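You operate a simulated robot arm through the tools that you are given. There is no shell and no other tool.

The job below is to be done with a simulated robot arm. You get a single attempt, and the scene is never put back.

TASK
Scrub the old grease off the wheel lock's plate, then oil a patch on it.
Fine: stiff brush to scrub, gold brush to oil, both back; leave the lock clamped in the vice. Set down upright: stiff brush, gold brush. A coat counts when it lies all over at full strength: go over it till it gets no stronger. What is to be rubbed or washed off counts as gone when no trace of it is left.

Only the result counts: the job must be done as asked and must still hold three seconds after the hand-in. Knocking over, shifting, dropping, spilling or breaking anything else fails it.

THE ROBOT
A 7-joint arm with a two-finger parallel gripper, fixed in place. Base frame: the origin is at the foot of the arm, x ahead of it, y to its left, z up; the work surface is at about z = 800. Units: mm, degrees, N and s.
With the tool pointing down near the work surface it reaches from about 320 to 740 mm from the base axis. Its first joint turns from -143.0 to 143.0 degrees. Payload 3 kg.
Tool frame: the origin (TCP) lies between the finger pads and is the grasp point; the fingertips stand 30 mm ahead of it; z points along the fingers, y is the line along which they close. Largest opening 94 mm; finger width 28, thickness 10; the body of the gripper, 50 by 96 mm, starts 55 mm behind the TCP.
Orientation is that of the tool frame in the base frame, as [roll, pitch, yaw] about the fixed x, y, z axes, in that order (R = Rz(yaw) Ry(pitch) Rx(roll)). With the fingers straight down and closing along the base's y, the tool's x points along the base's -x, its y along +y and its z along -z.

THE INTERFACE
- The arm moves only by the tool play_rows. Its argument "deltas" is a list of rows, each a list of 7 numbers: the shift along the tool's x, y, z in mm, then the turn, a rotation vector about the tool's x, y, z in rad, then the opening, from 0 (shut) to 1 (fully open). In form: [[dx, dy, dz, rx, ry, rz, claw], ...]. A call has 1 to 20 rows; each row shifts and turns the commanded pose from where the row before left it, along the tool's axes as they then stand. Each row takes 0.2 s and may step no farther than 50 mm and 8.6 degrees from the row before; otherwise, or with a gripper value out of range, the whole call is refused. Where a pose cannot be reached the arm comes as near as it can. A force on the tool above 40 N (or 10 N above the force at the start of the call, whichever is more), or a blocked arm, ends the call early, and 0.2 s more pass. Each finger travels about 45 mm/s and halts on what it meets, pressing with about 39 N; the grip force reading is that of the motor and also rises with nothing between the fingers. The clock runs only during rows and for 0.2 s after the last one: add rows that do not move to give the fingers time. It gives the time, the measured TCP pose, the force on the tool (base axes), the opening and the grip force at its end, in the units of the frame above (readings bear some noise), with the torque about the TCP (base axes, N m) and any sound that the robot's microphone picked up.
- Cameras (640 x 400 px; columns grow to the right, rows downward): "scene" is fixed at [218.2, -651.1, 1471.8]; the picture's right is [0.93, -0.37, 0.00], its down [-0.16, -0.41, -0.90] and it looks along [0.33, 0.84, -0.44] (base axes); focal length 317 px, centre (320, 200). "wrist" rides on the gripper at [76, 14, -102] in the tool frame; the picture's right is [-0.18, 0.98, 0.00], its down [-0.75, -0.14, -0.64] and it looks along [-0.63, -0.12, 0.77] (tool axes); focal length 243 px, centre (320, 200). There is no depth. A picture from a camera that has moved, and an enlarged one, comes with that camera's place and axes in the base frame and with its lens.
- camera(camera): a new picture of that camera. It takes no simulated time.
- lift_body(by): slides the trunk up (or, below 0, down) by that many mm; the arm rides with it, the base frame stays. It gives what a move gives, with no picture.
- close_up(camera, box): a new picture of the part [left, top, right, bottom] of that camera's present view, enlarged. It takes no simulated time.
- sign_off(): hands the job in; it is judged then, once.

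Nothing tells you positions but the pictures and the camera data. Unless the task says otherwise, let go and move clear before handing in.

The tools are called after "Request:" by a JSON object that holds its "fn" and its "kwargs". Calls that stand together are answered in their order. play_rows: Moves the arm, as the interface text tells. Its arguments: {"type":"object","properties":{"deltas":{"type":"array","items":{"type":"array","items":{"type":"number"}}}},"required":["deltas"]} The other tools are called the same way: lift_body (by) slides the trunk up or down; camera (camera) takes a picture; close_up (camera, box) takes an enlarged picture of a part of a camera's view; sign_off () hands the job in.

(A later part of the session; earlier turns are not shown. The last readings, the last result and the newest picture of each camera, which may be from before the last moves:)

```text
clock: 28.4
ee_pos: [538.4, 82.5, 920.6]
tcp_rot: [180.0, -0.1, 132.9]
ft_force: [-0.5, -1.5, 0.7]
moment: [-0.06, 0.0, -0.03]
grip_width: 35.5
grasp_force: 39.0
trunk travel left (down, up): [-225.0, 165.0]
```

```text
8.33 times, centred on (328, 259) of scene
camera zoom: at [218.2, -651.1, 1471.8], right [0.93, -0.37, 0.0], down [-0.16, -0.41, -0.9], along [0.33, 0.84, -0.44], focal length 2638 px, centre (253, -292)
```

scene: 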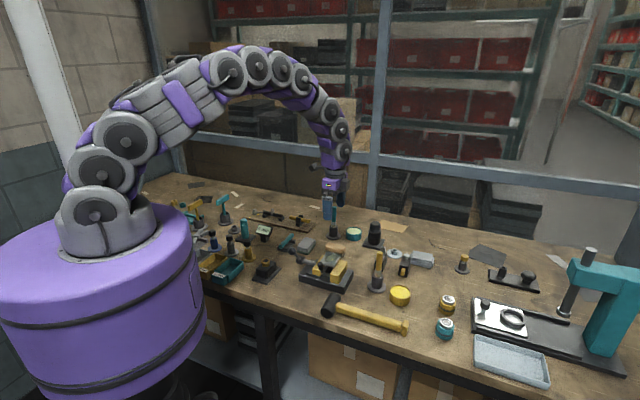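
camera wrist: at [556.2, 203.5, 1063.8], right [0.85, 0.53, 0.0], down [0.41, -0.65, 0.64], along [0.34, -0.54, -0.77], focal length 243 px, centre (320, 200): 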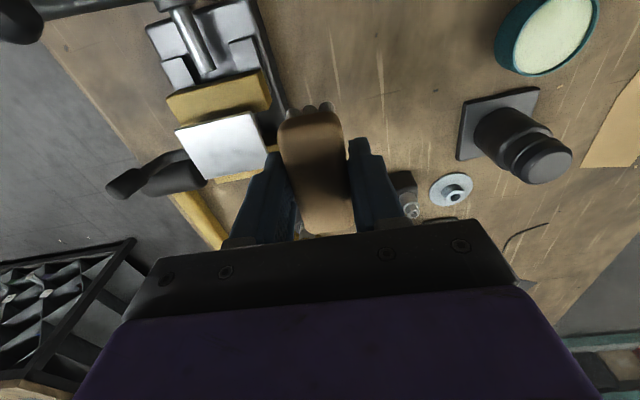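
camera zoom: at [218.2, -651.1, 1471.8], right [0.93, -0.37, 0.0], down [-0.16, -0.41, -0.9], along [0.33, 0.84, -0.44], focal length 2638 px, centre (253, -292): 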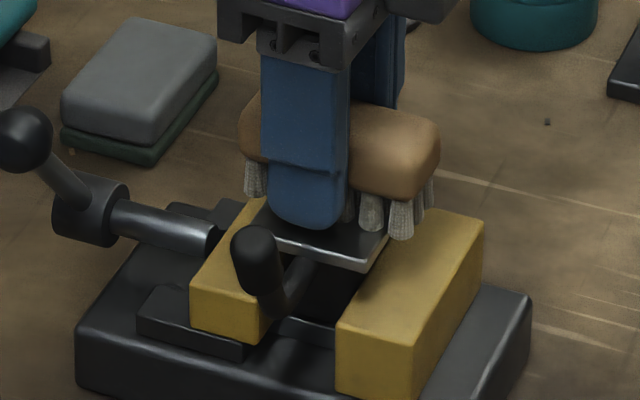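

Pressure has dropped as the brush crept in the grip. I'll press 1 mm lower and make one final short pass.

Request:
{"fn": "play_rows", "kwargs": {"deltas": [[0, 0, 1, 0, 0, 0, 0], [0, 10, 0, 0, 0, 0, 0], [0, 10, 0, 0, 0, 0, 0], [0, -10, 0, 0, 0, 0, 0], [0, -10, 0, 0, 0, 0, 0], [0, -10, 0, 0, 0, 0, 0], [0, -10, 0, 0, 0, 0, 0], [0, 10, 0, 0, 0, 0, 0], [0, 10, 0, 0, 0, 0, 0]]}}

Request:
{"fn": "play_rows", "kwargs": {"deltas": [[0, 0, -20, 0, 0, 0, 0], [0, 0, -20, 0, 0, 0, 0], [0, 40, 0, 0, 0, 0, 0], [0, 40, 0, 0, 0, 0, 0], [0, 0, 0, 0, 0, 0, 0]]}}

Request:
{"fn": "close_up", "kwargs": {"camera": "wrist", "box": [160, 95, 290, 195]}}

Request:
{"fn": "close_up", "kwargs": {"camera": "scene", "box": [316, 247, 342, 268]}}

Request:
{"fn": "close_up", "kwargs": {"camera": "scene", "box": [300, 195, 364, 243]}}

```text
clock: 30.4
ee_pos: [538.6, 81.3, 918.2]
tcp_rot: [-180.0, 0.0, 132.8]
ft_force: [-0.3, -2.4, 5.6]
moment: [-0.18, 0.0, 0.02]
grip_width: 35.6
grasp_force: 38.8
trunk travel left (down, up): [-225.0, 165.0]
```

```text
clock: 31.6
ee_pos: [597.0, 138.3, 958.4]
tcp_rot: [-180.0, 0.0, 132.8]
ft_force: [-0.6, -0.1, -0.9]
moment: [0.02, -0.02, -0.01]
grip_width: 35.5
grasp_force: 38.9
trunk travel left (down, up): [-225.0, 165.0]
```

```text
4.00 times, centred on (225, 145) of wrist
camera zoom: at [556.9, 204.2, 1060.4], right [0.85, 0.53, 0.0], down [0.41, -0.65, 0.64], along [0.34, -0.54, -0.77], focal length 970 px, centre (700, 420)
```

zoom: 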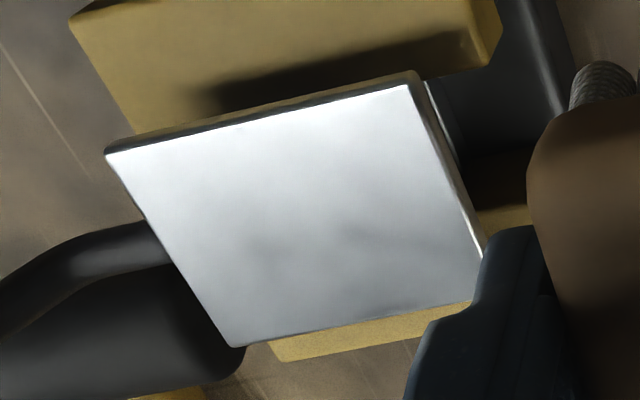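

```text
16.00 times, centred on (329, 258) of scene
camera zoom: at [218.2, -651.1, 1471.8], right [0.93, -0.37, 0.0], down [-0.16, -0.41, -0.9], along [0.33, 0.84, -0.44], focal length 5066 px, centre (176, -720)
```

zoom: 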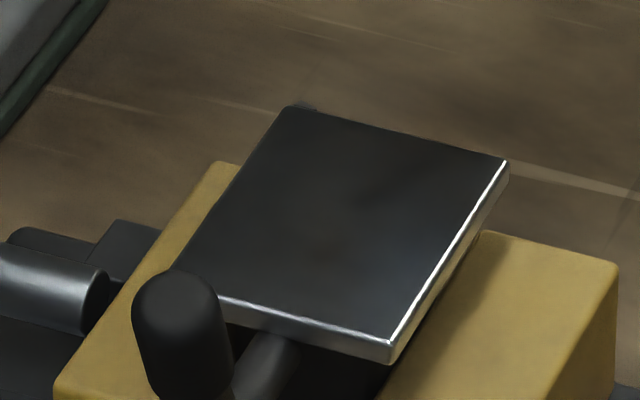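

```text
8.33 times, centred on (332, 219) of scene
camera zoom: at [218.2, -651.1, 1471.8], right [0.93, -0.37, 0.0], down [-0.16, -0.41, -0.9], along [0.33, 0.84, -0.44], focal length 2638 px, centre (220, 42)
```

zoom: 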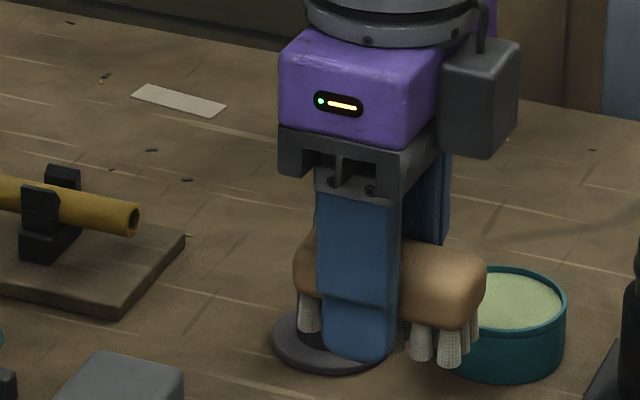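

The plate is clean from both views (the faint blotches are moving reflections). Now I return the stiff brush to its original spot near (614, 207).

Request:
{"fn": "play_rows", "kwargs": {"deltas": [[19.25, 29.75, 0, 0, 0, 0, 0], [19.25, 29.75, 0, 0, 0, 0, 0], [0, 0, 33, 0, 0, 0, 0], [0, 0, 33, 0, 0, 0, 0], [0, 0, 30, 0, 0, 0, 0], [0, 0, 10, 0, 0, 0, 0], [0, 0, 0, 0, 0, 0, 0]]}}

Request:
{"fn": "close_up", "kwargs": {"camera": "wrist", "box": [220, 60, 420, 260]}}

Request:
{"fn": "close_up", "kwargs": {"camera": "scene", "box": [300, 215, 364, 263]}}

```text
clock: 33.2
ee_pos: [616.5, 206.2, 853.7]
tcp_rot: [-180.0, 0.0, 132.8]
ft_force: [0.2, -0.1, -0.9]
moment: [0.01, 0.0, -0.04]
grip_width: 35.4
grasp_force: 38.8
trunk travel left (down, up): [-225.0, 165.0]
```

```text
2.00 times, centred on (320, 160) of wrist
camera zoom: at [577.3, 271.4, 957.1], right [0.85, 0.53, 0.0], down [0.41, -0.65, 0.64], along [0.34, -0.54, -0.77], focal length 485 px, centre (320, 280)
```

zoom: 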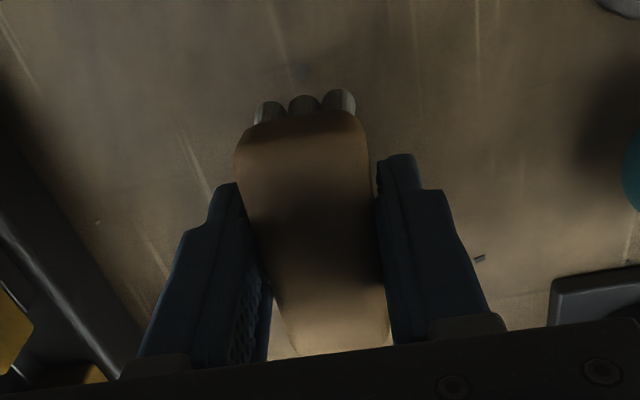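

```text
8.33 times, centred on (332, 239) of scene
camera zoom: at [218.2, -651.1, 1471.8], right [0.93, -0.37, 0.0], down [-0.16, -0.41, -0.9], along [0.33, 0.84, -0.44], focal length 2638 px, centre (220, -125)
```

zoom: 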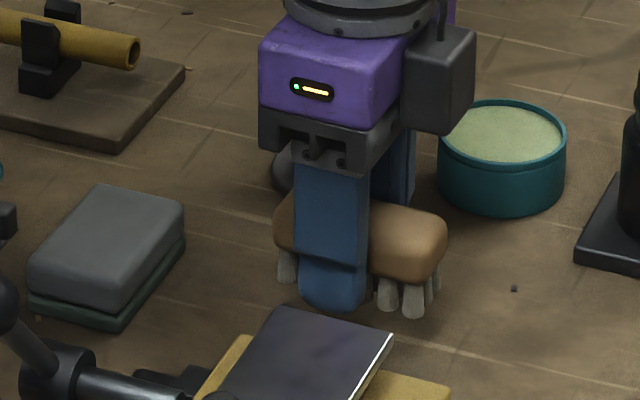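

The brush sits ~4 mm off along its length, so I correct that and lower gently until it touches down.

Request:
{"fn": "play_rows", "kwargs": {"deltas": [[4.5, -1, 5, 0, 0, 0, 0], [0, 0, 8, 0, 0, 0, 0], [0, 0, 3, 0, 0, 0, 0], [0, 0, 0, 0, 0, 0, 0]]}}

Request:
{"fn": "play_rows", "kwargs": {"deltas": [[0, 0, 1.5, 0, 0, 0, 0], [0, 0, 0, 0, 0, 0, 0]]}}

Request:
{"fn": "close_up", "kwargs": {"camera": "scene", "box": [300, 215, 364, 263]}}

```text
clock: 34.2
ee_pos: [612.4, 209.0, 838.7]
tcp_rot: [-180.0, 0.0, 132.9]
ft_force: [-1.1, -1.0, -0.3]
moment: [-0.01, -0.01, 0.0]
grip_width: 35.5
grasp_force: 38.8
trunk travel left (down, up): [-225.0, 165.0]
```

```text
clock: 34.8
ee_pos: [612.2, 208.6, 836.4]
tcp_rot: [-180.0, 0.0, 132.9]
ft_force: [-0.3, 0.3, 0.1]
moment: [-0.02, 0.03, -0.02]
grip_width: 35.6
grasp_force: 39.2
trunk travel left (down, up): [-225.0, 165.0]
```

```text
8.33 times, centred on (332, 239) of scene
camera zoom: at [218.2, -651.1, 1471.8], right [0.93, -0.37, 0.0], down [-0.16, -0.41, -0.9], along [0.33, 0.84, -0.44], focal length 2638 px, centre (220, -125)
```

zoom: 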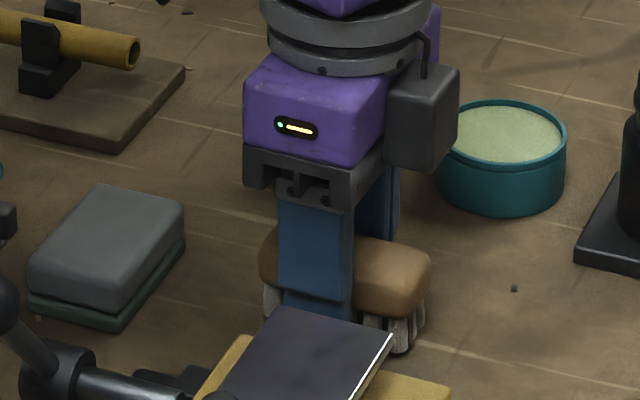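

Nearly down; continuing in 1 mm steps until I feel the table.

Request:
{"fn": "play_rows", "kwargs": {"deltas": [[-1, 0, 1, 0, 0, 0, 0], [0, 0, 0, 0, 0, 0, 0]]}}

Request:
{"fn": "play_rows", "kwargs": {"deltas": [[0, 0, 1, 0, 0, 0, 0], [0, 0, 0, 0, 0, 0, 0]]}}

Request:
{"fn": "play_rows", "kwargs": {"deltas": [[0, 0, 0.8, 0, 0, 0, 0], [0, 0, 0, 0, 0, 0, 0]]}}

```text
clock: 35.4
ee_pos: [613.1, 208.4, 836.1]
tcp_rot: [180.0, -0.1, 132.8]
ft_force: [-0.9, 0.2, -0.2]
moment: [0.0, 0.03, 0.01]
grip_width: 35.8
grasp_force: 39.0
trunk travel left (down, up): [-225.0, 165.0]
```

```text
clock: 36.0
ee_pos: [613.6, 207.3, 834.1]
tcp_rot: [-180.0, -0.1, 132.8]
ft_force: [-0.2, 0.4, 0.2]
moment: [-0.01, 0.01, -0.02]
grip_width: 35.7
grasp_force: 38.9
trunk travel left (down, up): [-225.0, 165.0]
```

```text
clock: 36.6
ee_pos: [613.4, 207.0, 834.1]
tcp_rot: [-179.9, -0.1, 132.9]
ft_force: [-0.1, -0.5, -0.2]
moment: [0.05, -0.03, -0.01]
grip_width: 35.5
grasp_force: 39.0
trunk travel left (down, up): [-225.0, 165.0]
```

Request:
{"fn": "play_rows", "kwargs": {"deltas": [[0, 0, 0.8, 0, 0, 0, 0], [0, 0, 0, 0, 0, 0, 0]]}}

Request:
{"fn": "close_up", "kwargs": {"camera": "scene", "box": [316, 235, 356, 265]}}

```text
clock: 37.2
ee_pos: [612.9, 208.7, 833.3]
tcp_rot: [-179.9, -0.1, 132.8]
ft_force: [-0.1, -0.1, 0.1]
moment: [0.0, -0.01, 0.0]
grip_width: 35.7
grasp_force: 38.9
trunk travel left (down, up): [-225.0, 165.0]
```

```text
13.33 times, centred on (336, 250) of scene
camera zoom: at [218.2, -651.1, 1471.8], right [0.93, -0.37, 0.0], down [-0.16, -0.41, -0.9], along [0.33, 0.84, -0.44], focal length 4222 px, centre (107, -467)
```

zoom: 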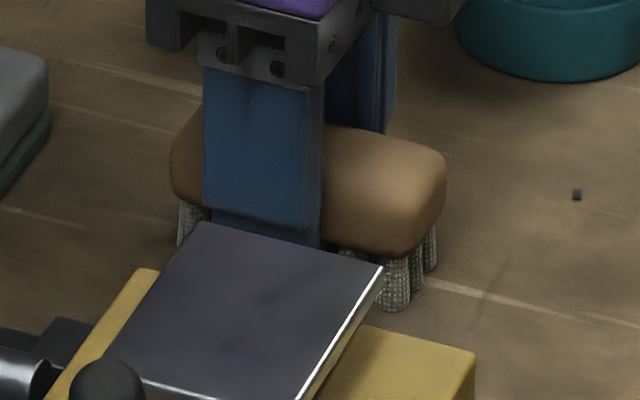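

The tufts are at the original table position within a millimetre. Releasing gently.

Request:
{"fn": "play_rows", "kwargs": {"deltas": [[0, 0, 0, 0, 0, 0, 0.4], [0, 0, 0, 0, 0, 0, 0.5], [0, 0, 0, 0, 0, 0, 0.6], [0, 0, 0, 0, 0, 0, 0.7], [0, 0, 0, 0, 0, 0, 0.7]]}}

Request:
{"fn": "close_up", "kwargs": {"camera": "scene", "box": [316, 235, 356, 265]}}

Request:
{"fn": "close_up", "kwargs": {"camera": "wrist", "box": [220, 60, 420, 260]}}

```text
clock: 38.4
ee_pos: [612.6, 208.1, 832.6]
tcp_rot: [-180.0, 0.0, 132.7]
ft_force: [0.3, -1.1, -0.2]
moment: [0.02, -0.01, 0.0]
grip_width: 65.7
grasp_force: 0.1
trunk travel left (down, up): [-225.0, 165.0]
```

```text
13.33 times, centred on (336, 250) of scene
camera zoom: at [218.2, -651.1, 1471.8], right [0.93, -0.37, 0.0], down [-0.16, -0.41, -0.9], along [0.33, 0.84, -0.44], focal length 4222 px, centre (107, -467)
```

zoom: 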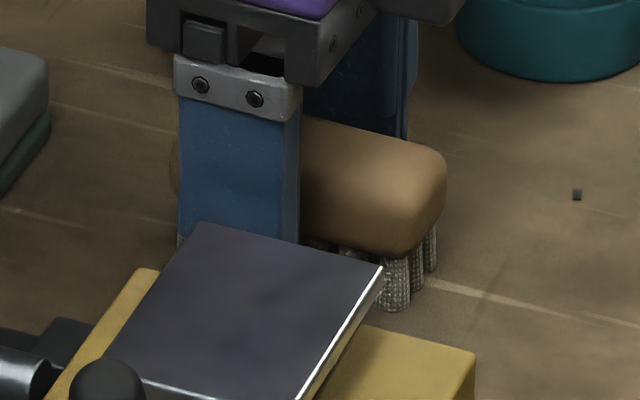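

```text
2.00 times, centred on (320, 160) of wrist
camera zoom: at [572.4, 273.3, 935.1], right [0.85, 0.53, 0.0], down [0.41, -0.65, 0.64], along [0.34, -0.54, -0.77], focal length 485 px, centre (320, 280)
```

zoom: 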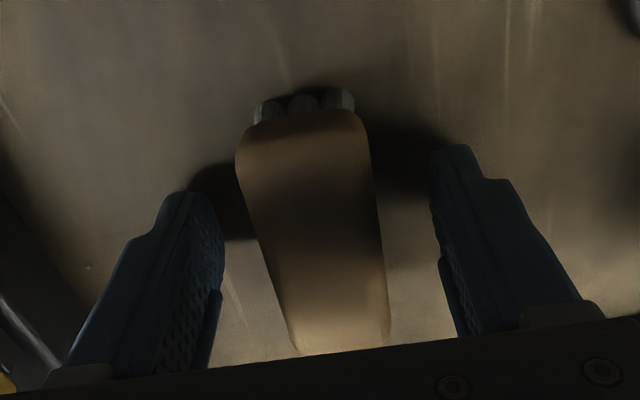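

The stiff brush stands upright back in place. I rise clear, turn the hand straight and move above the gold brush at about (665, 0).

Request:
{"fn": "play_rows", "kwargs": {"deltas": [[0, 0, -20, 0, 0, 0, 0.7], [0, 0, -40, 0, 0, 0, 0.7], [0, 0, -45, 0, 0, 0, 0.7], [0, 0, -45, 0, 0, 0, 0.7], [0, 0, -45, 0, 0, 0, 0.7], [0, 0, -15, 0, 0, -0.1373, 0.7], [0, 0, 0, 0, 0, -0.1373, 0.7], [0, 0, 0, 0, 0, -0.1373, 0.7], [0, 0, 0, 0, 0, -0.1373, 0.7], [0, 0, 0, 0, 0, -0.1373, 0.7], [0, 0, 0, 0, 0, -0.1373, 0.7], [-10.4, -41.6, 6.6, 0, 0, 0, 0.7], [-10.4, -41.6, 6.6, 0, 0, 0, 0.7], [-10.4, -41.6, 6.6, 0, 0, 0, 0.7], [-10.4, -41.6, 6.6, 0, 0, 0, 0.7], [-10.4, -41.6, 6.6, 0, 0, 0, 0.7], [0, 0, 0, 0, 0, 0, 0.7]]}}

Request:
{"fn": "camera", "kwargs": {"camera": "wrist"}}

Request:
{"fn": "close_up", "kwargs": {"camera": "scene", "box": [296, 225, 360, 273]}}

Request:
{"fn": "close_up", "kwargs": {"camera": "scene", "box": [340, 230, 430, 310]}}

```text
clock: 42.0
ee_pos: [663.3, 0.3, 1008.8]
tcp_rot: [179.9, 0.0, -179.9]
ft_force: [-0.1, 0.1, 0.5]
moment: [0.01, -0.01, 0.05]
grip_width: 66.0
grasp_force: 0.0
trunk travel left (down, up): [-225.0, 165.0]
```

```text
taken
camera wrist: at [588.7, 13.1, 1112.3], right [0.18, 0.98, 0.0], down [0.75, -0.14, 0.64], along [0.63, -0.12, -0.77], focal length 243 px, centre (320, 200)
```

wrist: 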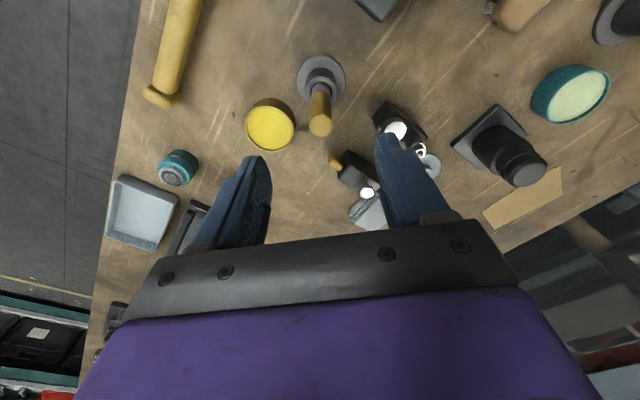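

```text
8.33 times, centred on (328, 249) of scene
camera zoom: at [218.2, -651.1, 1471.8], right [0.93, -0.37, 0.0], down [-0.16, -0.41, -0.9], along [0.33, 0.84, -0.44], focal length 2638 px, centre (253, -208)
```

zoom: 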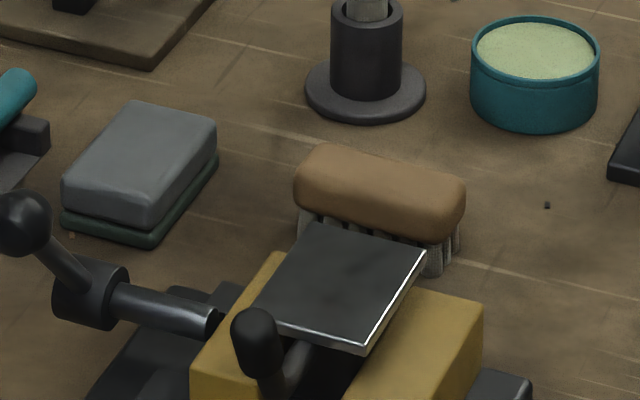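

```text
5.00 times, centred on (385, 270) of scene
camera zoom: at [218.2, -651.1, 1471.8], right [0.93, -0.37, 0.0], down [-0.16, -0.41, -0.9], along [0.33, 0.84, -0.44], focal length 1583 px, centre (-5, -150)
```

zoom: 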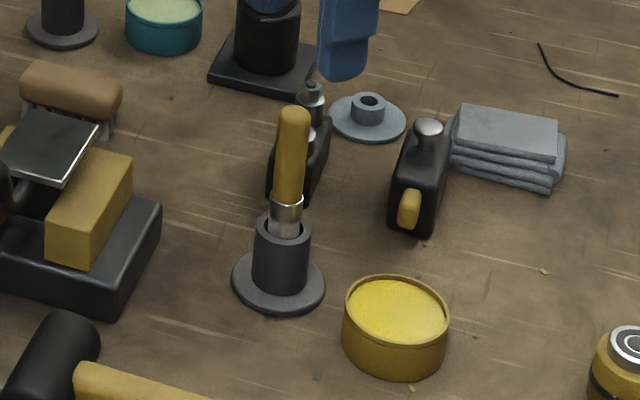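

The stiff brush is back exactly where it was. The gold brush handle top is near (666, 0, 925); descending partly to verify it's between the fingers.

Request:
{"fn": "play_rows", "kwargs": {"deltas": [[-2.5, 0, 25, 0, 0, 0, 0.7], [0, 0, 30, 0, 0, 0, 0.7], [0, 0, 15, 0, 0, 0, 0.7], [0, 0, 0, 0, 0, 0, 0.7]]}}

Request:
{"fn": "camera", "kwargs": {"camera": "wrist"}}

Request:
{"fn": "close_up", "kwargs": {"camera": "scene", "box": [340, 220, 430, 300]}}

```text
clock: 43.0
ee_pos: [666.3, 1.0, 941.8]
tcp_rot: [-180.0, 0.1, -179.9]
ft_force: [0.4, -0.1, -0.3]
moment: [-0.02, 0.0, 0.03]
grip_width: 65.7
grasp_force: 0.1
trunk travel left (down, up): [-225.0, 165.0]
```

```text
taken
camera wrist: at [590.0, 14.3, 1042.4], right [0.18, 0.98, 0.0], down [0.75, -0.14, 0.64], along [0.63, -0.12, -0.77], focal length 243 px, centre (320, 200)
```

wrist: 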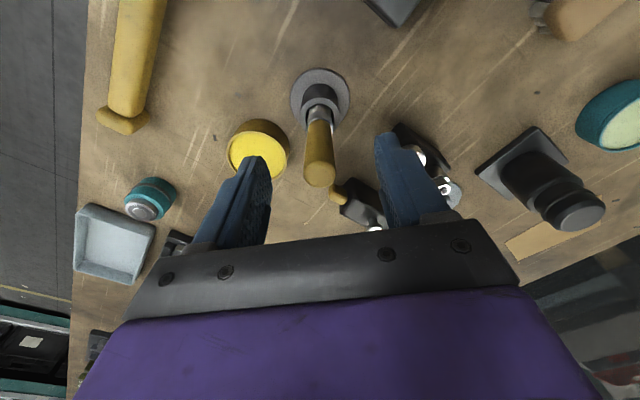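

```text
5.00 times, centred on (385, 260) of scene
camera zoom: at [218.2, -651.1, 1471.8], right [0.93, -0.37, 0.0], down [-0.16, -0.41, -0.9], along [0.33, 0.84, -0.44], focal length 1583 px, centre (-5, -100)
```

zoom: 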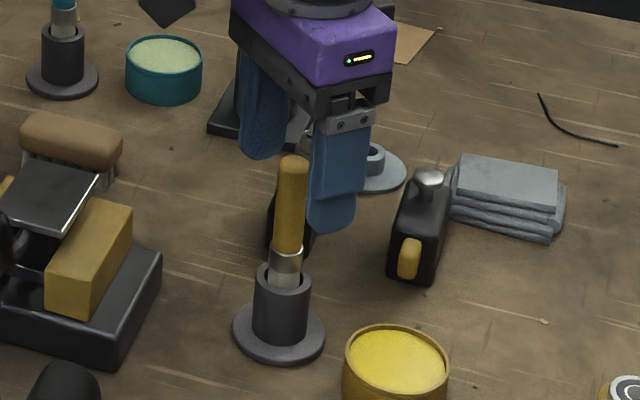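

Handle is centred between the fingers and near vertical. Going down to z≈893 and closing.

Request:
{"fn": "play_rows", "kwargs": {"deltas": [[1.5, 0, 20, 0, 0, 0, 0.7], [0, 0, 20, 0, 0, 0, 0.7], [0, 0, 8.5, 0, 0, 0, 0.7], [0, 0, 0, 0, 0, 0, 0.7]]}}

Request:
{"fn": "camera", "kwargs": {"camera": "wrist"}}

Request:
{"fn": "close_up", "kwargs": {"camera": "scene", "box": [350, 235, 414, 283]}}

```text
clock: 44.0
ee_pos: [665.0, -1.7, 892.1]
tcp_rot: [-179.9, 0.0, -179.9]
ft_force: [-0.5, 0.0, 0.0]
moment: [-0.01, 0.01, 0.02]
grip_width: 65.4
grasp_force: 0.0
trunk travel left (down, up): [-225.0, 165.0]
```

```text
taken
camera wrist: at [590.1, 12.8, 994.6], right [0.18, 0.98, 0.0], down [0.75, -0.14, 0.64], along [0.63, -0.12, -0.77], focal length 243 px, centre (320, 200)
```

wrist: 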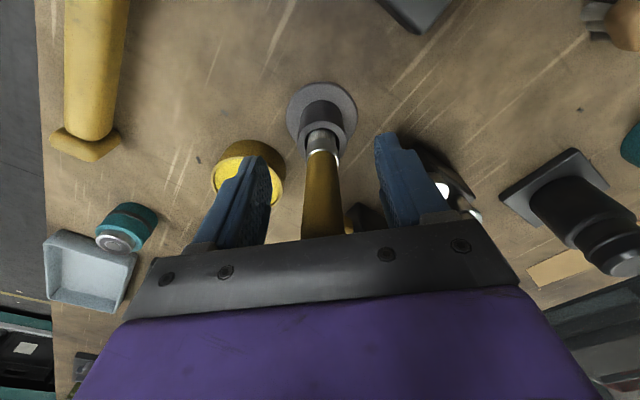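

```text
8.33 times, centred on (382, 259) of scene
camera zoom: at [218.2, -651.1, 1471.8], right [0.93, -0.37, 0.0], down [-0.16, -0.41, -0.9], along [0.33, 0.84, -0.44], focal length 2638 px, centre (-197, -292)
```

zoom: 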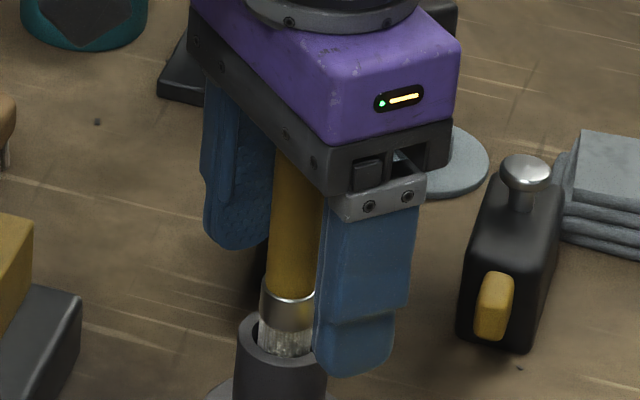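

Fingers straddle the handle. Closing on it.

Request:
{"fn": "play_rows", "kwargs": {"deltas": [[0, 0, 0, 0, 0, 0, 0.4], [0, 0, 0, 0, 0, 0, 0.2], [0, 0, 0, 0, 0, 0, 0], [0, 0, 0, 0, 0, 0, 0], [0, 0, 0, 0, 0, 0, 0]]}}

Request:
{"fn": "close_up", "kwargs": {"camera": "scene", "box": [350, 235, 414, 283]}}

Request:
{"fn": "close_up", "kwargs": {"camera": "wrist", "box": [240, 60, 400, 260]}}

```text
clock: 45.2
ee_pos: [664.7, -0.7, 892.0]
tcp_rot: [179.9, 0.0, -179.9]
ft_force: [-0.4, 0.5, -0.3]
moment: [0.0, 0.02, 0.02]
grip_width: 17.4
grasp_force: 38.7
trunk travel left (down, up): [-225.0, 165.0]
```

```text
8.33 times, centred on (382, 259) of scene
camera zoom: at [218.2, -651.1, 1471.8], right [0.93, -0.37, 0.0], down [-0.16, -0.41, -0.9], along [0.33, 0.84, -0.44], focal length 2638 px, centre (-197, -292)
```

zoom: 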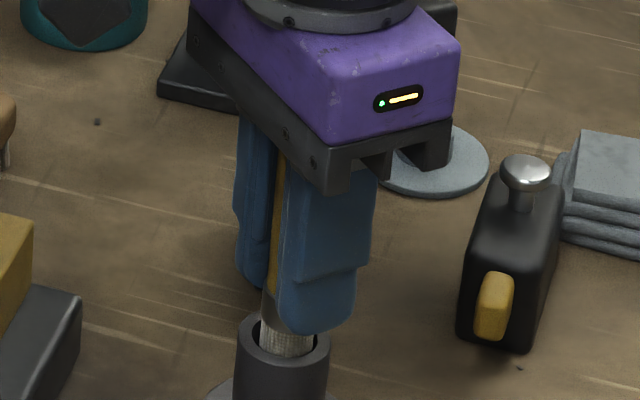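

```text
2.00 times, centred on (320, 160) of wrist
camera zoom: at [590.1, 12.9, 994.7], right [0.18, 0.98, 0.0], down [0.75, -0.14, 0.64], along [0.63, -0.12, -0.77], focal length 485 px, centre (320, 280)
```

zoom: 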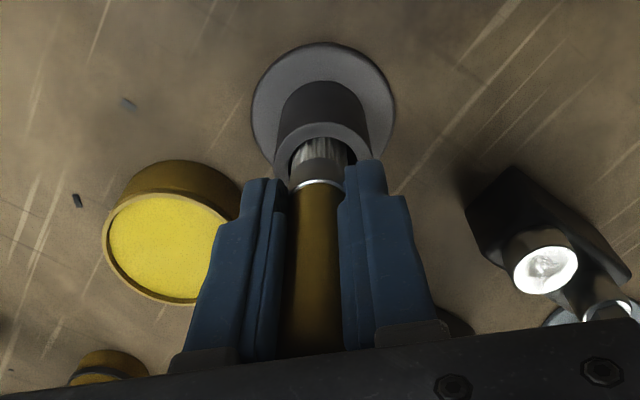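

Handle gripped at 17.4 mm. Lifting straight up slowly.

Request:
{"fn": "play_rows", "kwargs": {"deltas": [[0, 0, -5, 0, 0, 0, 0], [0, 0, -10, 0, 0, 0, 0], [0, 0, -15, 0, 0, 0, 0], [0, 0, -15, 0, 0, 0, 0], [0, 0, -15, 0, 0, 0, 0], [0, 0, 0, 0, 0, 0, 0]]}}

Request:
{"fn": "close_up", "kwargs": {"camera": "scene", "box": [340, 220, 430, 300]}}

Request:
{"fn": "camera", "kwargs": {"camera": "wrist"}}

```text
clock: 46.6
ee_pos: [667.1, -1.6, 949.4]
tcp_rot: [-180.0, 0.0, -179.9]
ft_force: [0.8, -0.5, 1.0]
moment: [0.02, -0.02, -0.01]
grip_width: 17.6
grasp_force: 39.1
trunk travel left (down, up): [-225.0, 165.0]
```

```text
5.00 times, centred on (385, 260) of scene
camera zoom: at [218.2, -651.1, 1471.8], right [0.93, -0.37, 0.0], down [-0.16, -0.41, -0.9], along [0.33, 0.84, -0.44], focal length 1583 px, centre (-5, -100)
```

zoom: 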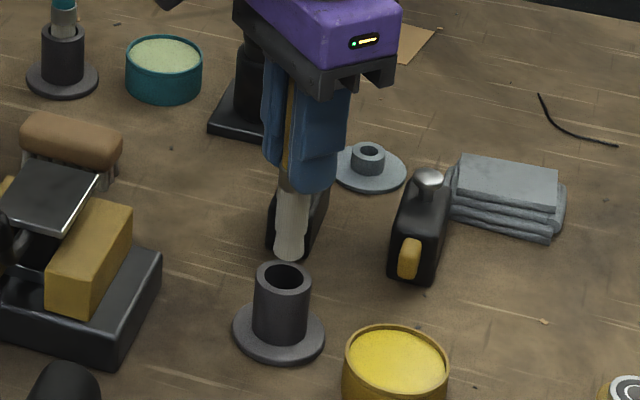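

```text
taken
camera wrist: at [590.8, 13.0, 1053.6], right [0.18, 0.98, 0.0], down [0.75, -0.14, 0.64], along [0.63, -0.12, -0.77], focal length 243 px, centre (320, 200)
```

wrist: 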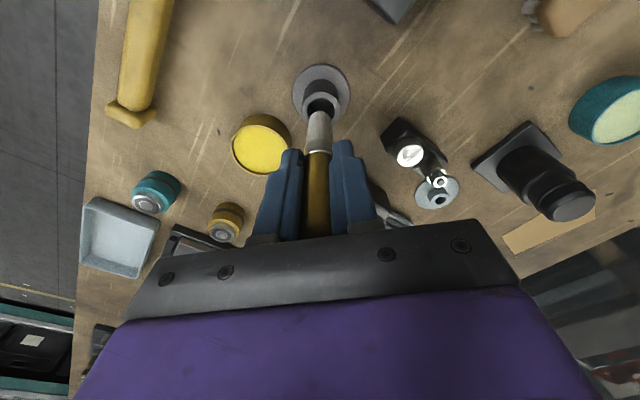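

The brush came out cleanly and its bristles look dry; bristle tips are ~92 mm below the TCP. Triangulating the gold pot gives centre ≈(698, -72), rim z≈825; I'll move over it.

Request:
{"fn": "play_rows", "kwargs": {"deltas": [[0, 0, -15, 0, 0, 0, 0], [-15.5, -35.5, 0, 0, 0, 0, 0], [-15.5, -35.5, 0, 0, 0, 0, 0], [0, 0, 0, 0, 0, 0, 0]]}}

Request:
{"fn": "camera", "kwargs": {"camera": "wrist"}}

Request:
{"fn": "close_up", "kwargs": {"camera": "scene", "box": [350, 230, 446, 310]}}

```text
clock: 47.6
ee_pos: [695.5, -73.3, 966.8]
tcp_rot: [179.8, -0.1, -179.9]
ft_force: [0.5, -0.1, 0.5]
moment: [-0.02, -0.02, -0.01]
grip_width: 17.3
grasp_force: 38.9
trunk travel left (down, up): [-225.0, 165.0]
```

```text
taken
camera wrist: at [620.7, -59.4, 1069.3], right [0.18, 0.98, 0.0], down [0.75, -0.14, 0.64], along [0.63, -0.12, -0.77], focal length 243 px, centre (320, 200)
```

wrist: 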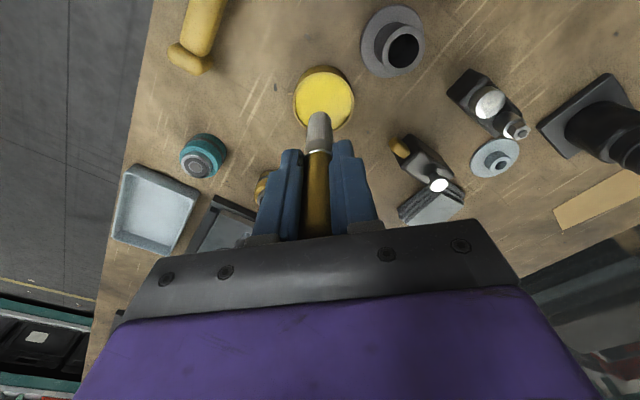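

```text
5.00 times, centred on (398, 270) of scene
camera zoom: at [218.2, -651.1, 1471.8], right [0.93, -0.37, 0.0], down [-0.16, -0.41, -0.9], along [0.33, 0.84, -0.44], focal length 1583 px, centre (-70, -150)
```

zoom: 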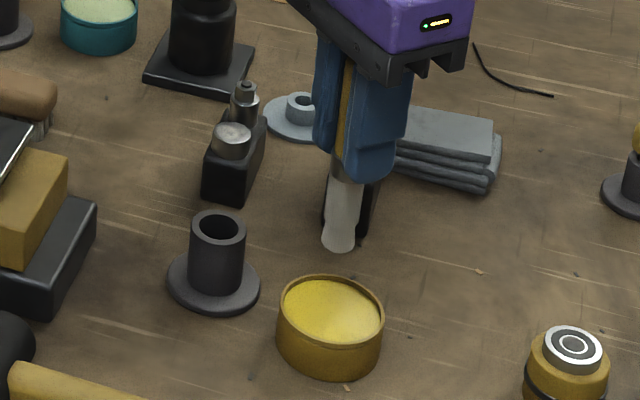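

Pot centre is about 4 mm toward +y of the brush. I correct and lower to just above the oil to check.

Request:
{"fn": "play_rows", "kwargs": {"deltas": [[-1, 4, 15, 0, 0, 0, 0], [0, 0, 15, 0, 0, 0, 0], [0, 0, 10, 0, 0, 0, 0], [0, 0, 0, 0, 0, 0, 0]]}}

Request:
{"fn": "close_up", "kwargs": {"camera": "wrist", "box": [240, 30, 400, 250]}}

Request:
{"fn": "close_up", "kwargs": {"camera": "scene", "box": [368, 255, 432, 315]}}

```text
clock: 48.6
ee_pos: [696.5, -67.4, 927.0]
tcp_rot: [179.9, 0.1, -179.9]
ft_force: [0.4, 0.1, -1.0]
moment: [-0.01, 0.02, -0.01]
grip_width: 17.4
grasp_force: 38.6
trunk travel left (down, up): [-225.0, 165.0]
```

```text
1.82 times, centred on (320, 140) of wrist
camera zoom: at [622.2, -54.4, 1030.1], right [0.18, 0.98, 0.0], down [0.75, -0.14, 0.64], along [0.63, -0.12, -0.77], focal length 441 px, centre (320, 309)
```

zoom: 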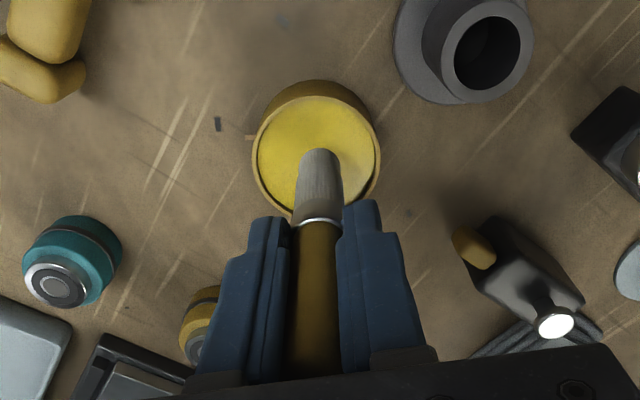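

```text
6.67 times, centred on (400, 285) of scene
camera zoom: at [218.2, -651.1, 1471.8], right [0.93, -0.37, 0.0], down [-0.16, -0.41, -0.9], along [0.33, 0.84, -0.44], focal length 2111 px, centre (-213, -367)
```

zoom: 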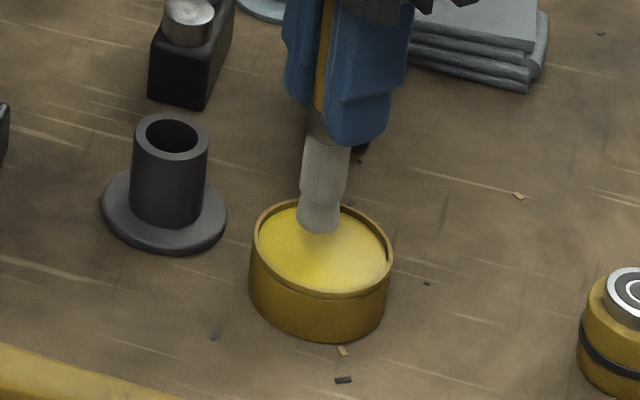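

The tip is well inside the pot's rim. Dipping further, in small steps, watching force.

Request:
{"fn": "play_rows", "kwargs": {"deltas": [[0, 0, 7, 0, 0, 0, 0], [0, 0, 6, 0, 0, 0, 0], [0, 0, 3, 0, 0, 0, 0], [0, 0, 0, 0, 0, 0, 0]]}}

Request:
{"fn": "close_up", "kwargs": {"camera": "scene", "box": [368, 255, 432, 315]}}

Request:
{"fn": "close_up", "kwargs": {"camera": "wrist", "box": [240, 30, 400, 250]}}

```text
clock: 49.6
ee_pos: [697.0, -68.7, 912.6]
tcp_rot: [-179.9, 0.3, -180.0]
ft_force: [0.5, 0.1, 18.6]
moment: [-0.03, -0.01, 0.03]
grip_width: 17.4
grasp_force: 39.7
trunk travel left (down, up): [-225.0, 165.0]
```

```text
6.67 times, centred on (400, 285) of scene
camera zoom: at [218.2, -651.1, 1471.8], right [0.93, -0.37, 0.0], down [-0.16, -0.41, -0.9], along [0.33, 0.84, -0.44], focal length 2111 px, centre (-213, -367)
```

zoom: 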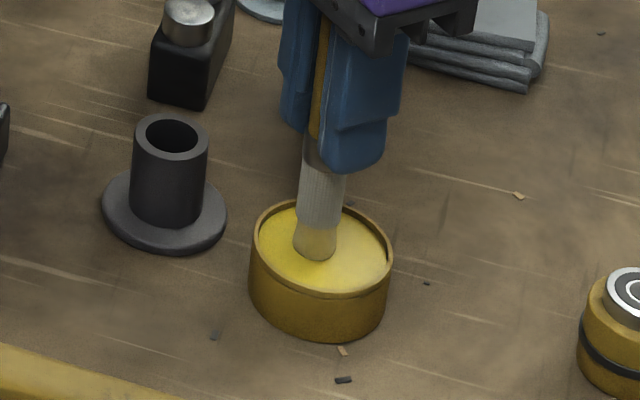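

```text
1.82 times, centred on (320, 140) of wrist
camera zoom: at [621.9, -54.1, 1015.1], right [0.18, 0.98, 0.0], down [0.75, -0.14, 0.64], along [0.63, -0.12, -0.76], focal length 441 px, centre (320, 309)
```

zoom: 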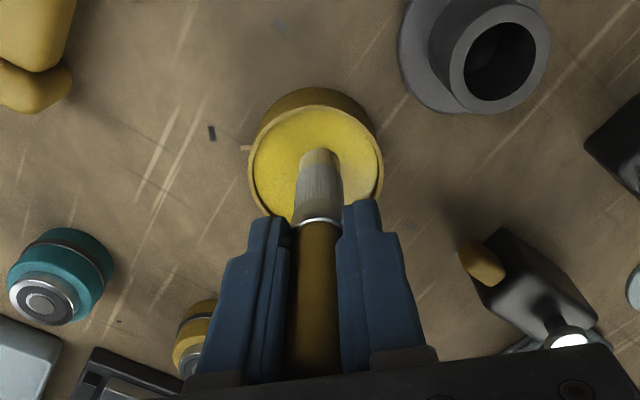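

The bristles touch the oil and the tips have turned yellow (18 N upward). I ease off a little, dwell briefly, then lift straight up.

Request:
{"fn": "play_rows", "kwargs": {"deltas": [[0, 0, -0.8, 0, 0, 0, 0], [0, 0, 0, 0, 0, 0, 0], [0, 0, 0, 0, 0, 0, 0], [0, 0, 0, 0, 0, 0, 0]]}}

Request:
{"fn": "play_rows", "kwargs": {"deltas": [[0, 0, -5, 0, 0, 0, 0], [0, 0, -15, 0, 0, 0, 0], [0, 0, -20, 0, 0, 0, 0], [0, 0, -20, 0, 0, 0, 0], [0, 0, 0, 0, 0, 0, 0]]}}

Request:
{"fn": "close_up", "kwargs": {"camera": "scene", "box": [368, 230, 432, 310]}}

Request:
{"fn": "close_up", "kwargs": {"camera": "wrist", "box": [240, 30, 400, 250]}}

```text
clock: 50.6
ee_pos: [697.1, -67.2, 912.7]
tcp_rot: [-180.0, 0.1, -179.9]
ft_force: [1.9, -0.7, 24.9]
moment: [-0.08, -0.2, 0.03]
grip_width: 17.1
grasp_force: 39.1
trunk travel left (down, up): [-225.0, 165.0]
```

```text
clock: 51.8
ee_pos: [697.5, -69.1, 970.8]
tcp_rot: [179.8, 0.0, -180.0]
ft_force: [0.1, -0.3, 0.1]
moment: [0.03, 0.02, -0.02]
grip_width: 17.2
grasp_force: 39.1
trunk travel left (down, up): [-225.0, 165.0]
```

```text
5.00 times, centred on (400, 270) of scene
camera zoom: at [218.2, -651.1, 1471.8], right [0.93, -0.37, 0.0], down [-0.16, -0.41, -0.9], along [0.33, 0.84, -0.44], focal length 1583 px, centre (-80, -150)
```

zoom: 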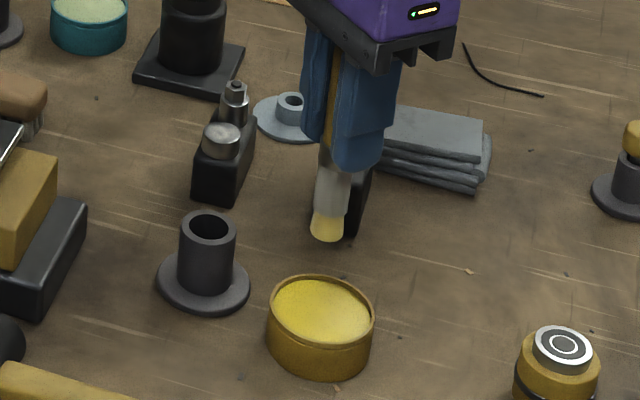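

```text
1.82 times, centred on (320, 140) of wrist
camera zoom: at [621.9, -55.2, 1073.4], right [0.18, 0.98, 0.0], down [0.75, -0.14, 0.64], along [0.63, -0.12, -0.77], focal length 441 px, centre (320, 309)
```

zoom: 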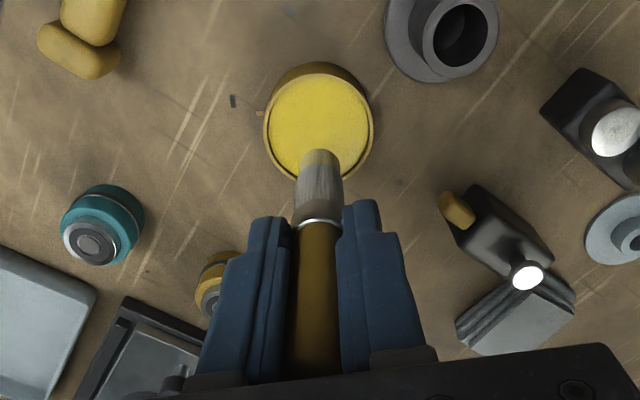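

The brush tip is loaded with yellow oil and the pot hasn't moved. I carry the brush up and over to the plate.

Request:
{"fn": "play_rows", "kwargs": {"deltas": [[0, 0, -15, 0, 0, 0, 0], [0, 0, -19, 0, 0, 0, 0], [31.5, 30.2, 0, 0, 0, 0, 0], [31.5, 30.2, 0, 0, 0, 0, 0], [31.5, 30.2, 0, 0, 0, 0, 0], [31.5, 30.2, 0, 0, 0, 0, 0], [31.5, 30.2, 0, 0, 0, 0, 0], [0, 0, 0, 0, 0, 0, 0]]}}

Request:
{"fn": "close_up", "kwargs": {"camera": "scene", "box": [290, 215, 370, 285]}}

Request:
{"fn": "camera", "kwargs": {"camera": "wrist"}}

Request:
{"fn": "close_up", "kwargs": {"camera": "wrist", "box": [240, 50, 400, 180]}}

```text
clock: 53.6
ee_pos: [537.6, 82.1, 1005.5]
tcp_rot: [180.0, 0.0, -180.0]
ft_force: [-0.3, 0.4, -0.5]
moment: [-0.02, -0.02, -0.01]
grip_width: 17.2
grasp_force: 38.9
trunk travel left (down, up): [-225.0, 165.0]
```

```text
5.71 times, centred on (330, 250) of scene
camera zoom: at [218.2, -651.1, 1471.8], right [0.93, -0.37, 0.0], down [-0.16, -0.41, -0.9], along [0.33, 0.84, -0.44], focal length 1809 px, centre (263, -86)
```

zoom: 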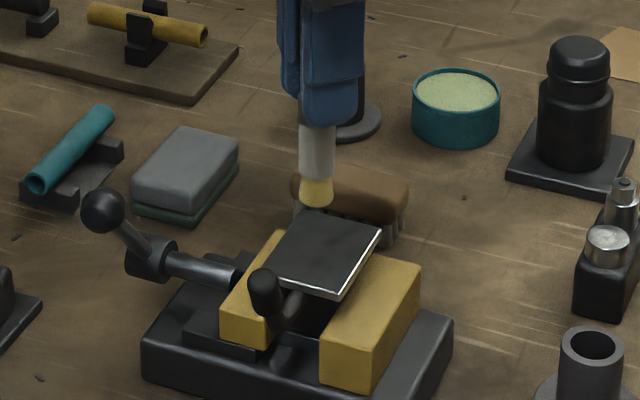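

```text
taken
camera wrist: at [462.9, 95.5, 1108.1], right [0.18, 0.98, 0.0], down [0.75, -0.14, 0.64], along [0.63, -0.12, -0.77], focal length 243 px, centre (320, 200)
```

wrist: 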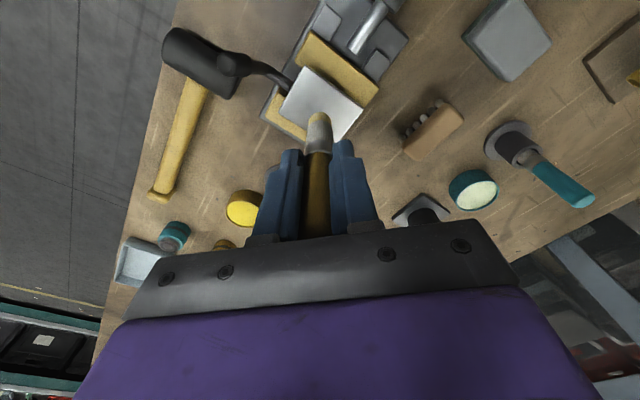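

```text
3.08 times, centred on (320, 115) of wrist
camera zoom: at [462.9, 95.5, 1108.1], right [0.18, 0.98, 0.0], down [0.75, -0.14, 0.64], along [0.63, -0.12, -0.77], focal length 746 px, centre (320, 462)
```

zoom: 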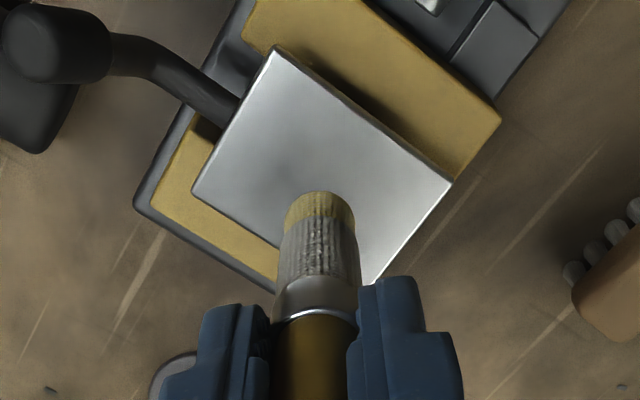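

The plate centre is (538.5, 82.7), z≈884, and the brush tip hangs over its middle. Lowering gently to contact.

Request:
{"fn": "play_rows", "kwargs": {"deltas": [[0, 0, 10, 0, 0, 0, 0], [0, 0, 10, 0, 0, 0, 0], [0, 0, 3, 0, 0, 0, 0], [0, 0, 0, 0, 0, 0, 0]]}}

Request:
{"fn": "play_rows", "kwargs": {"deltas": [[0, 0, 2, 0, 0, 0, 0], [0, 0, 0, 0, 0, 0, 0]]}}

Request:
{"fn": "close_up", "kwargs": {"camera": "scene", "box": [300, 230, 356, 280]}}

```text
clock: 54.6
ee_pos: [539.3, 81.9, 983.2]
tcp_rot: [180.0, 0.1, -179.9]
ft_force: [-0.2, 0.2, -0.2]
moment: [0.0, 0.03, 0.0]
grip_width: 17.2
grasp_force: 38.6
trunk travel left (down, up): [-225.0, 165.0]
```

```text
clock: 55.2
ee_pos: [539.4, 83.2, 980.7]
tcp_rot: [179.9, -0.1, -179.8]
ft_force: [0.1, 0.6, 0.6]
moment: [0.0, 0.0, 0.0]
grip_width: 17.3
grasp_force: 38.9
trunk travel left (down, up): [-225.0, 165.0]
```

```text
8.00 times, centred on (328, 255) of scene
camera zoom: at [218.2, -651.1, 1471.8], right [0.93, -0.37, 0.0], down [-0.16, -0.41, -0.9], along [0.33, 0.84, -0.44], focal length 2533 px, centre (256, -240)
```

zoom: 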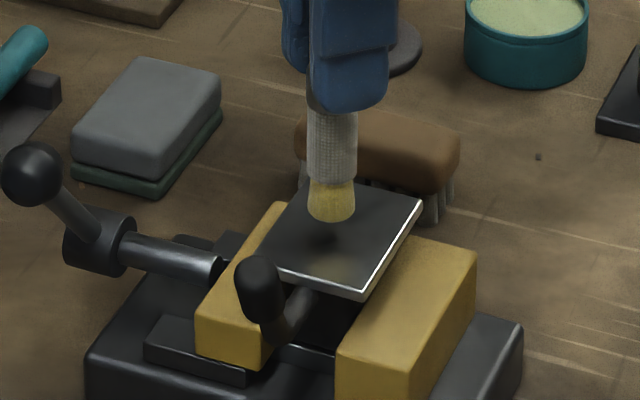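

Gap still ~7 mm judging by the reflection. Continuing down.

Request:
{"fn": "play_rows", "kwargs": {"deltas": [[0, 0, 2.5, 0, 0, 0, 0], [0, 0, 2, 0, 0, 0, 0], [0, 0, 0, 0, 0, 0, 0]]}}

Request:
{"fn": "play_rows", "kwargs": {"deltas": [[0, 0, 1, 0, 0, 0, 0], [0, 0, 0, 0, 0, 0, 0]]}}

Request:
{"fn": "play_rows", "kwargs": {"deltas": [[0, 0, 1, 0, 0, 0, 0], [0, 0, 0, 0, 0, 0, 0]]}}

Request:
{"fn": "close_up", "kwargs": {"camera": "scene", "box": [300, 230, 356, 280]}}

```text
clock: 56.0
ee_pos: [539.7, 84.0, 975.6]
tcp_rot: [-180.0, 0.0, -179.9]
ft_force: [0.2, -1.0, -0.7]
moment: [0.0, 0.0, -0.01]
grip_width: 17.2
grasp_force: 39.6
trunk travel left (down, up): [-225.0, 165.0]
```

```text
clock: 56.6
ee_pos: [540.3, 83.4, 974.0]
tcp_rot: [-180.0, 0.0, -179.8]
ft_force: [-1.2, 0.1, -1.0]
moment: [-0.01, 0.01, 0.04]
grip_width: 17.2
grasp_force: 39.1
trunk travel left (down, up): [-225.0, 165.0]
```

```text
clock: 57.2
ee_pos: [540.6, 83.2, 973.5]
tcp_rot: [179.9, 0.0, -179.8]
ft_force: [-0.2, 0.6, -0.8]
moment: [-0.01, 0.01, -0.01]
grip_width: 17.5
grasp_force: 38.7
trunk travel left (down, up): [-225.0, 165.0]
```

```text
8.00 times, centred on (328, 255) of scene
camera zoom: at [218.2, -651.1, 1471.8], right [0.93, -0.37, 0.0], down [-0.16, -0.41, -0.9], along [0.33, 0.84, -0.44], focal length 2533 px, centre (256, -240)
```

zoom: 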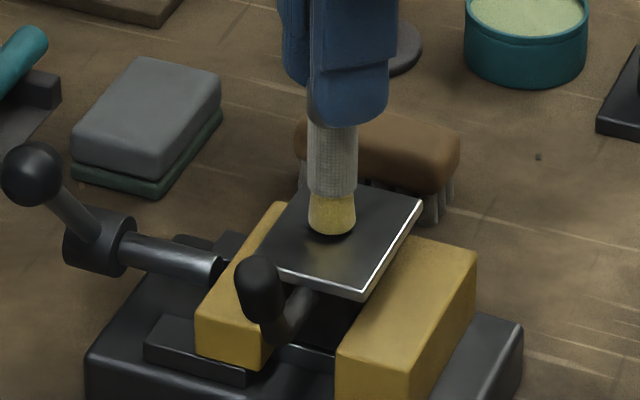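

Very close to contact now; continuing in 1 mm steps.

Request:
{"fn": "play_rows", "kwargs": {"deltas": [[0, 0, 1, 0, 0, 0, 0], [0, 0, 0, 0, 0, 0, 0]]}}

Request:
{"fn": "play_rows", "kwargs": {"deltas": [[0, 0, 1, 0, 0, 0, 0], [0, 0, 0, 0, 0, 0, 0]]}}

Request:
{"fn": "close_up", "kwargs": {"camera": "scene", "box": [300, 230, 356, 280]}}

```text
clock: 57.8
ee_pos: [540.4, 84.2, 971.0]
tcp_rot: [-180.0, 0.1, -179.8]
ft_force: [-0.4, 0.7, 0.3]
moment: [0.0, -0.01, -0.03]
grip_width: 16.9
grasp_force: 39.1
trunk travel left (down, up): [-225.0, 165.0]
```

```text
clock: 58.4
ee_pos: [540.3, 82.2, 971.2]
tcp_rot: [179.9, 0.1, -180.0]
ft_force: [0.0, 2.2, 7.6]
moment: [0.07, 0.0, 0.01]
grip_width: 17.4
grasp_force: 39.0
trunk travel left (down, up): [-225.0, 165.0]
```

```text
8.00 times, centred on (328, 255) of scene
camera zoom: at [218.2, -651.1, 1471.8], right [0.93, -0.37, 0.0], down [-0.16, -0.41, -0.9], along [0.33, 0.84, -0.44], focal length 2533 px, centre (256, -240)
```

zoom: 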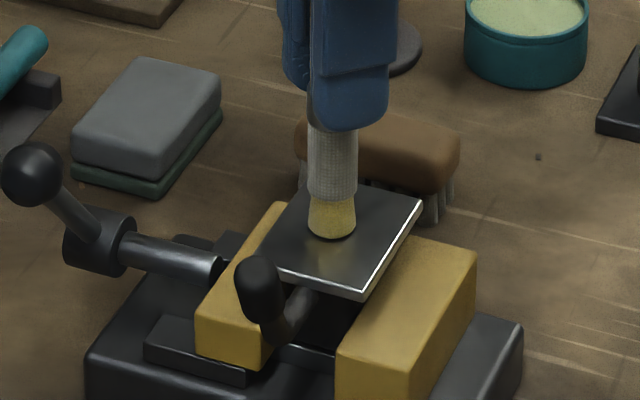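

Contact at ~8 N. First trial stroke along the plate's long axis, then I'll look at what it leaves.

Request:
{"fn": "play_rows", "kwargs": {"deltas": [[-4.3, 4.2, 0, 0, 0, 0, 0], [-4.3, 4.2, 0, 0, 0, 0, 0], [4.3, -4.2, 0, 0, 0, 0, 0], [4.3, -4.2, 0, 0, 0, 0, 0], [4.3, -4.2, 0, 0, 0, 0, 0], [4.3, -4.2, 0, 0, 0, 0, 0], [-4.3, 4.2, 0, 0, 0, 0, 0], [-4.3, 4.2, 0, 0, 0, 0, 0]]}}

Request:
{"fn": "close_up", "kwargs": {"camera": "scene", "box": [300, 230, 356, 280]}}

Request:
{"fn": "close_up", "kwargs": {"camera": "wrist", "box": [240, 50, 400, 200]}}

```text
clock: 60.2
ee_pos: [540.9, 84.0, 971.8]
tcp_rot: [-180.0, 0.0, -179.9]
ft_force: [-0.3, -1.5, 2.2]
moment: [-0.04, 0.05, 0.01]
grip_width: 17.4
grasp_force: 39.1
trunk travel left (down, up): [-225.0, 165.0]
```

```text
8.00 times, centred on (328, 255) of scene
camera zoom: at [218.2, -651.1, 1471.8], right [0.93, -0.37, 0.0], down [-0.16, -0.41, -0.9], along [0.33, 0.84, -0.44], focal length 2533 px, centre (256, -240)
```

zoom: 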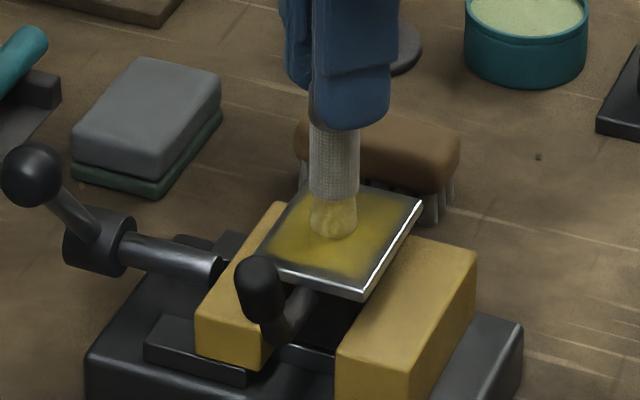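

```text
2.67 times, centred on (320, 125) of wrist
camera zoom: at [465.4, 97.8, 1074.3], right [0.18, 0.98, 0.0], down [0.75, -0.14, 0.64], along [0.63, -0.12, -0.77], focal length 647 px, centre (320, 400)
```

zoom: 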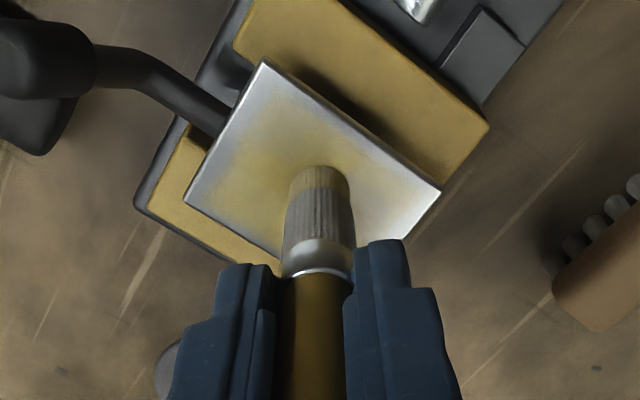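

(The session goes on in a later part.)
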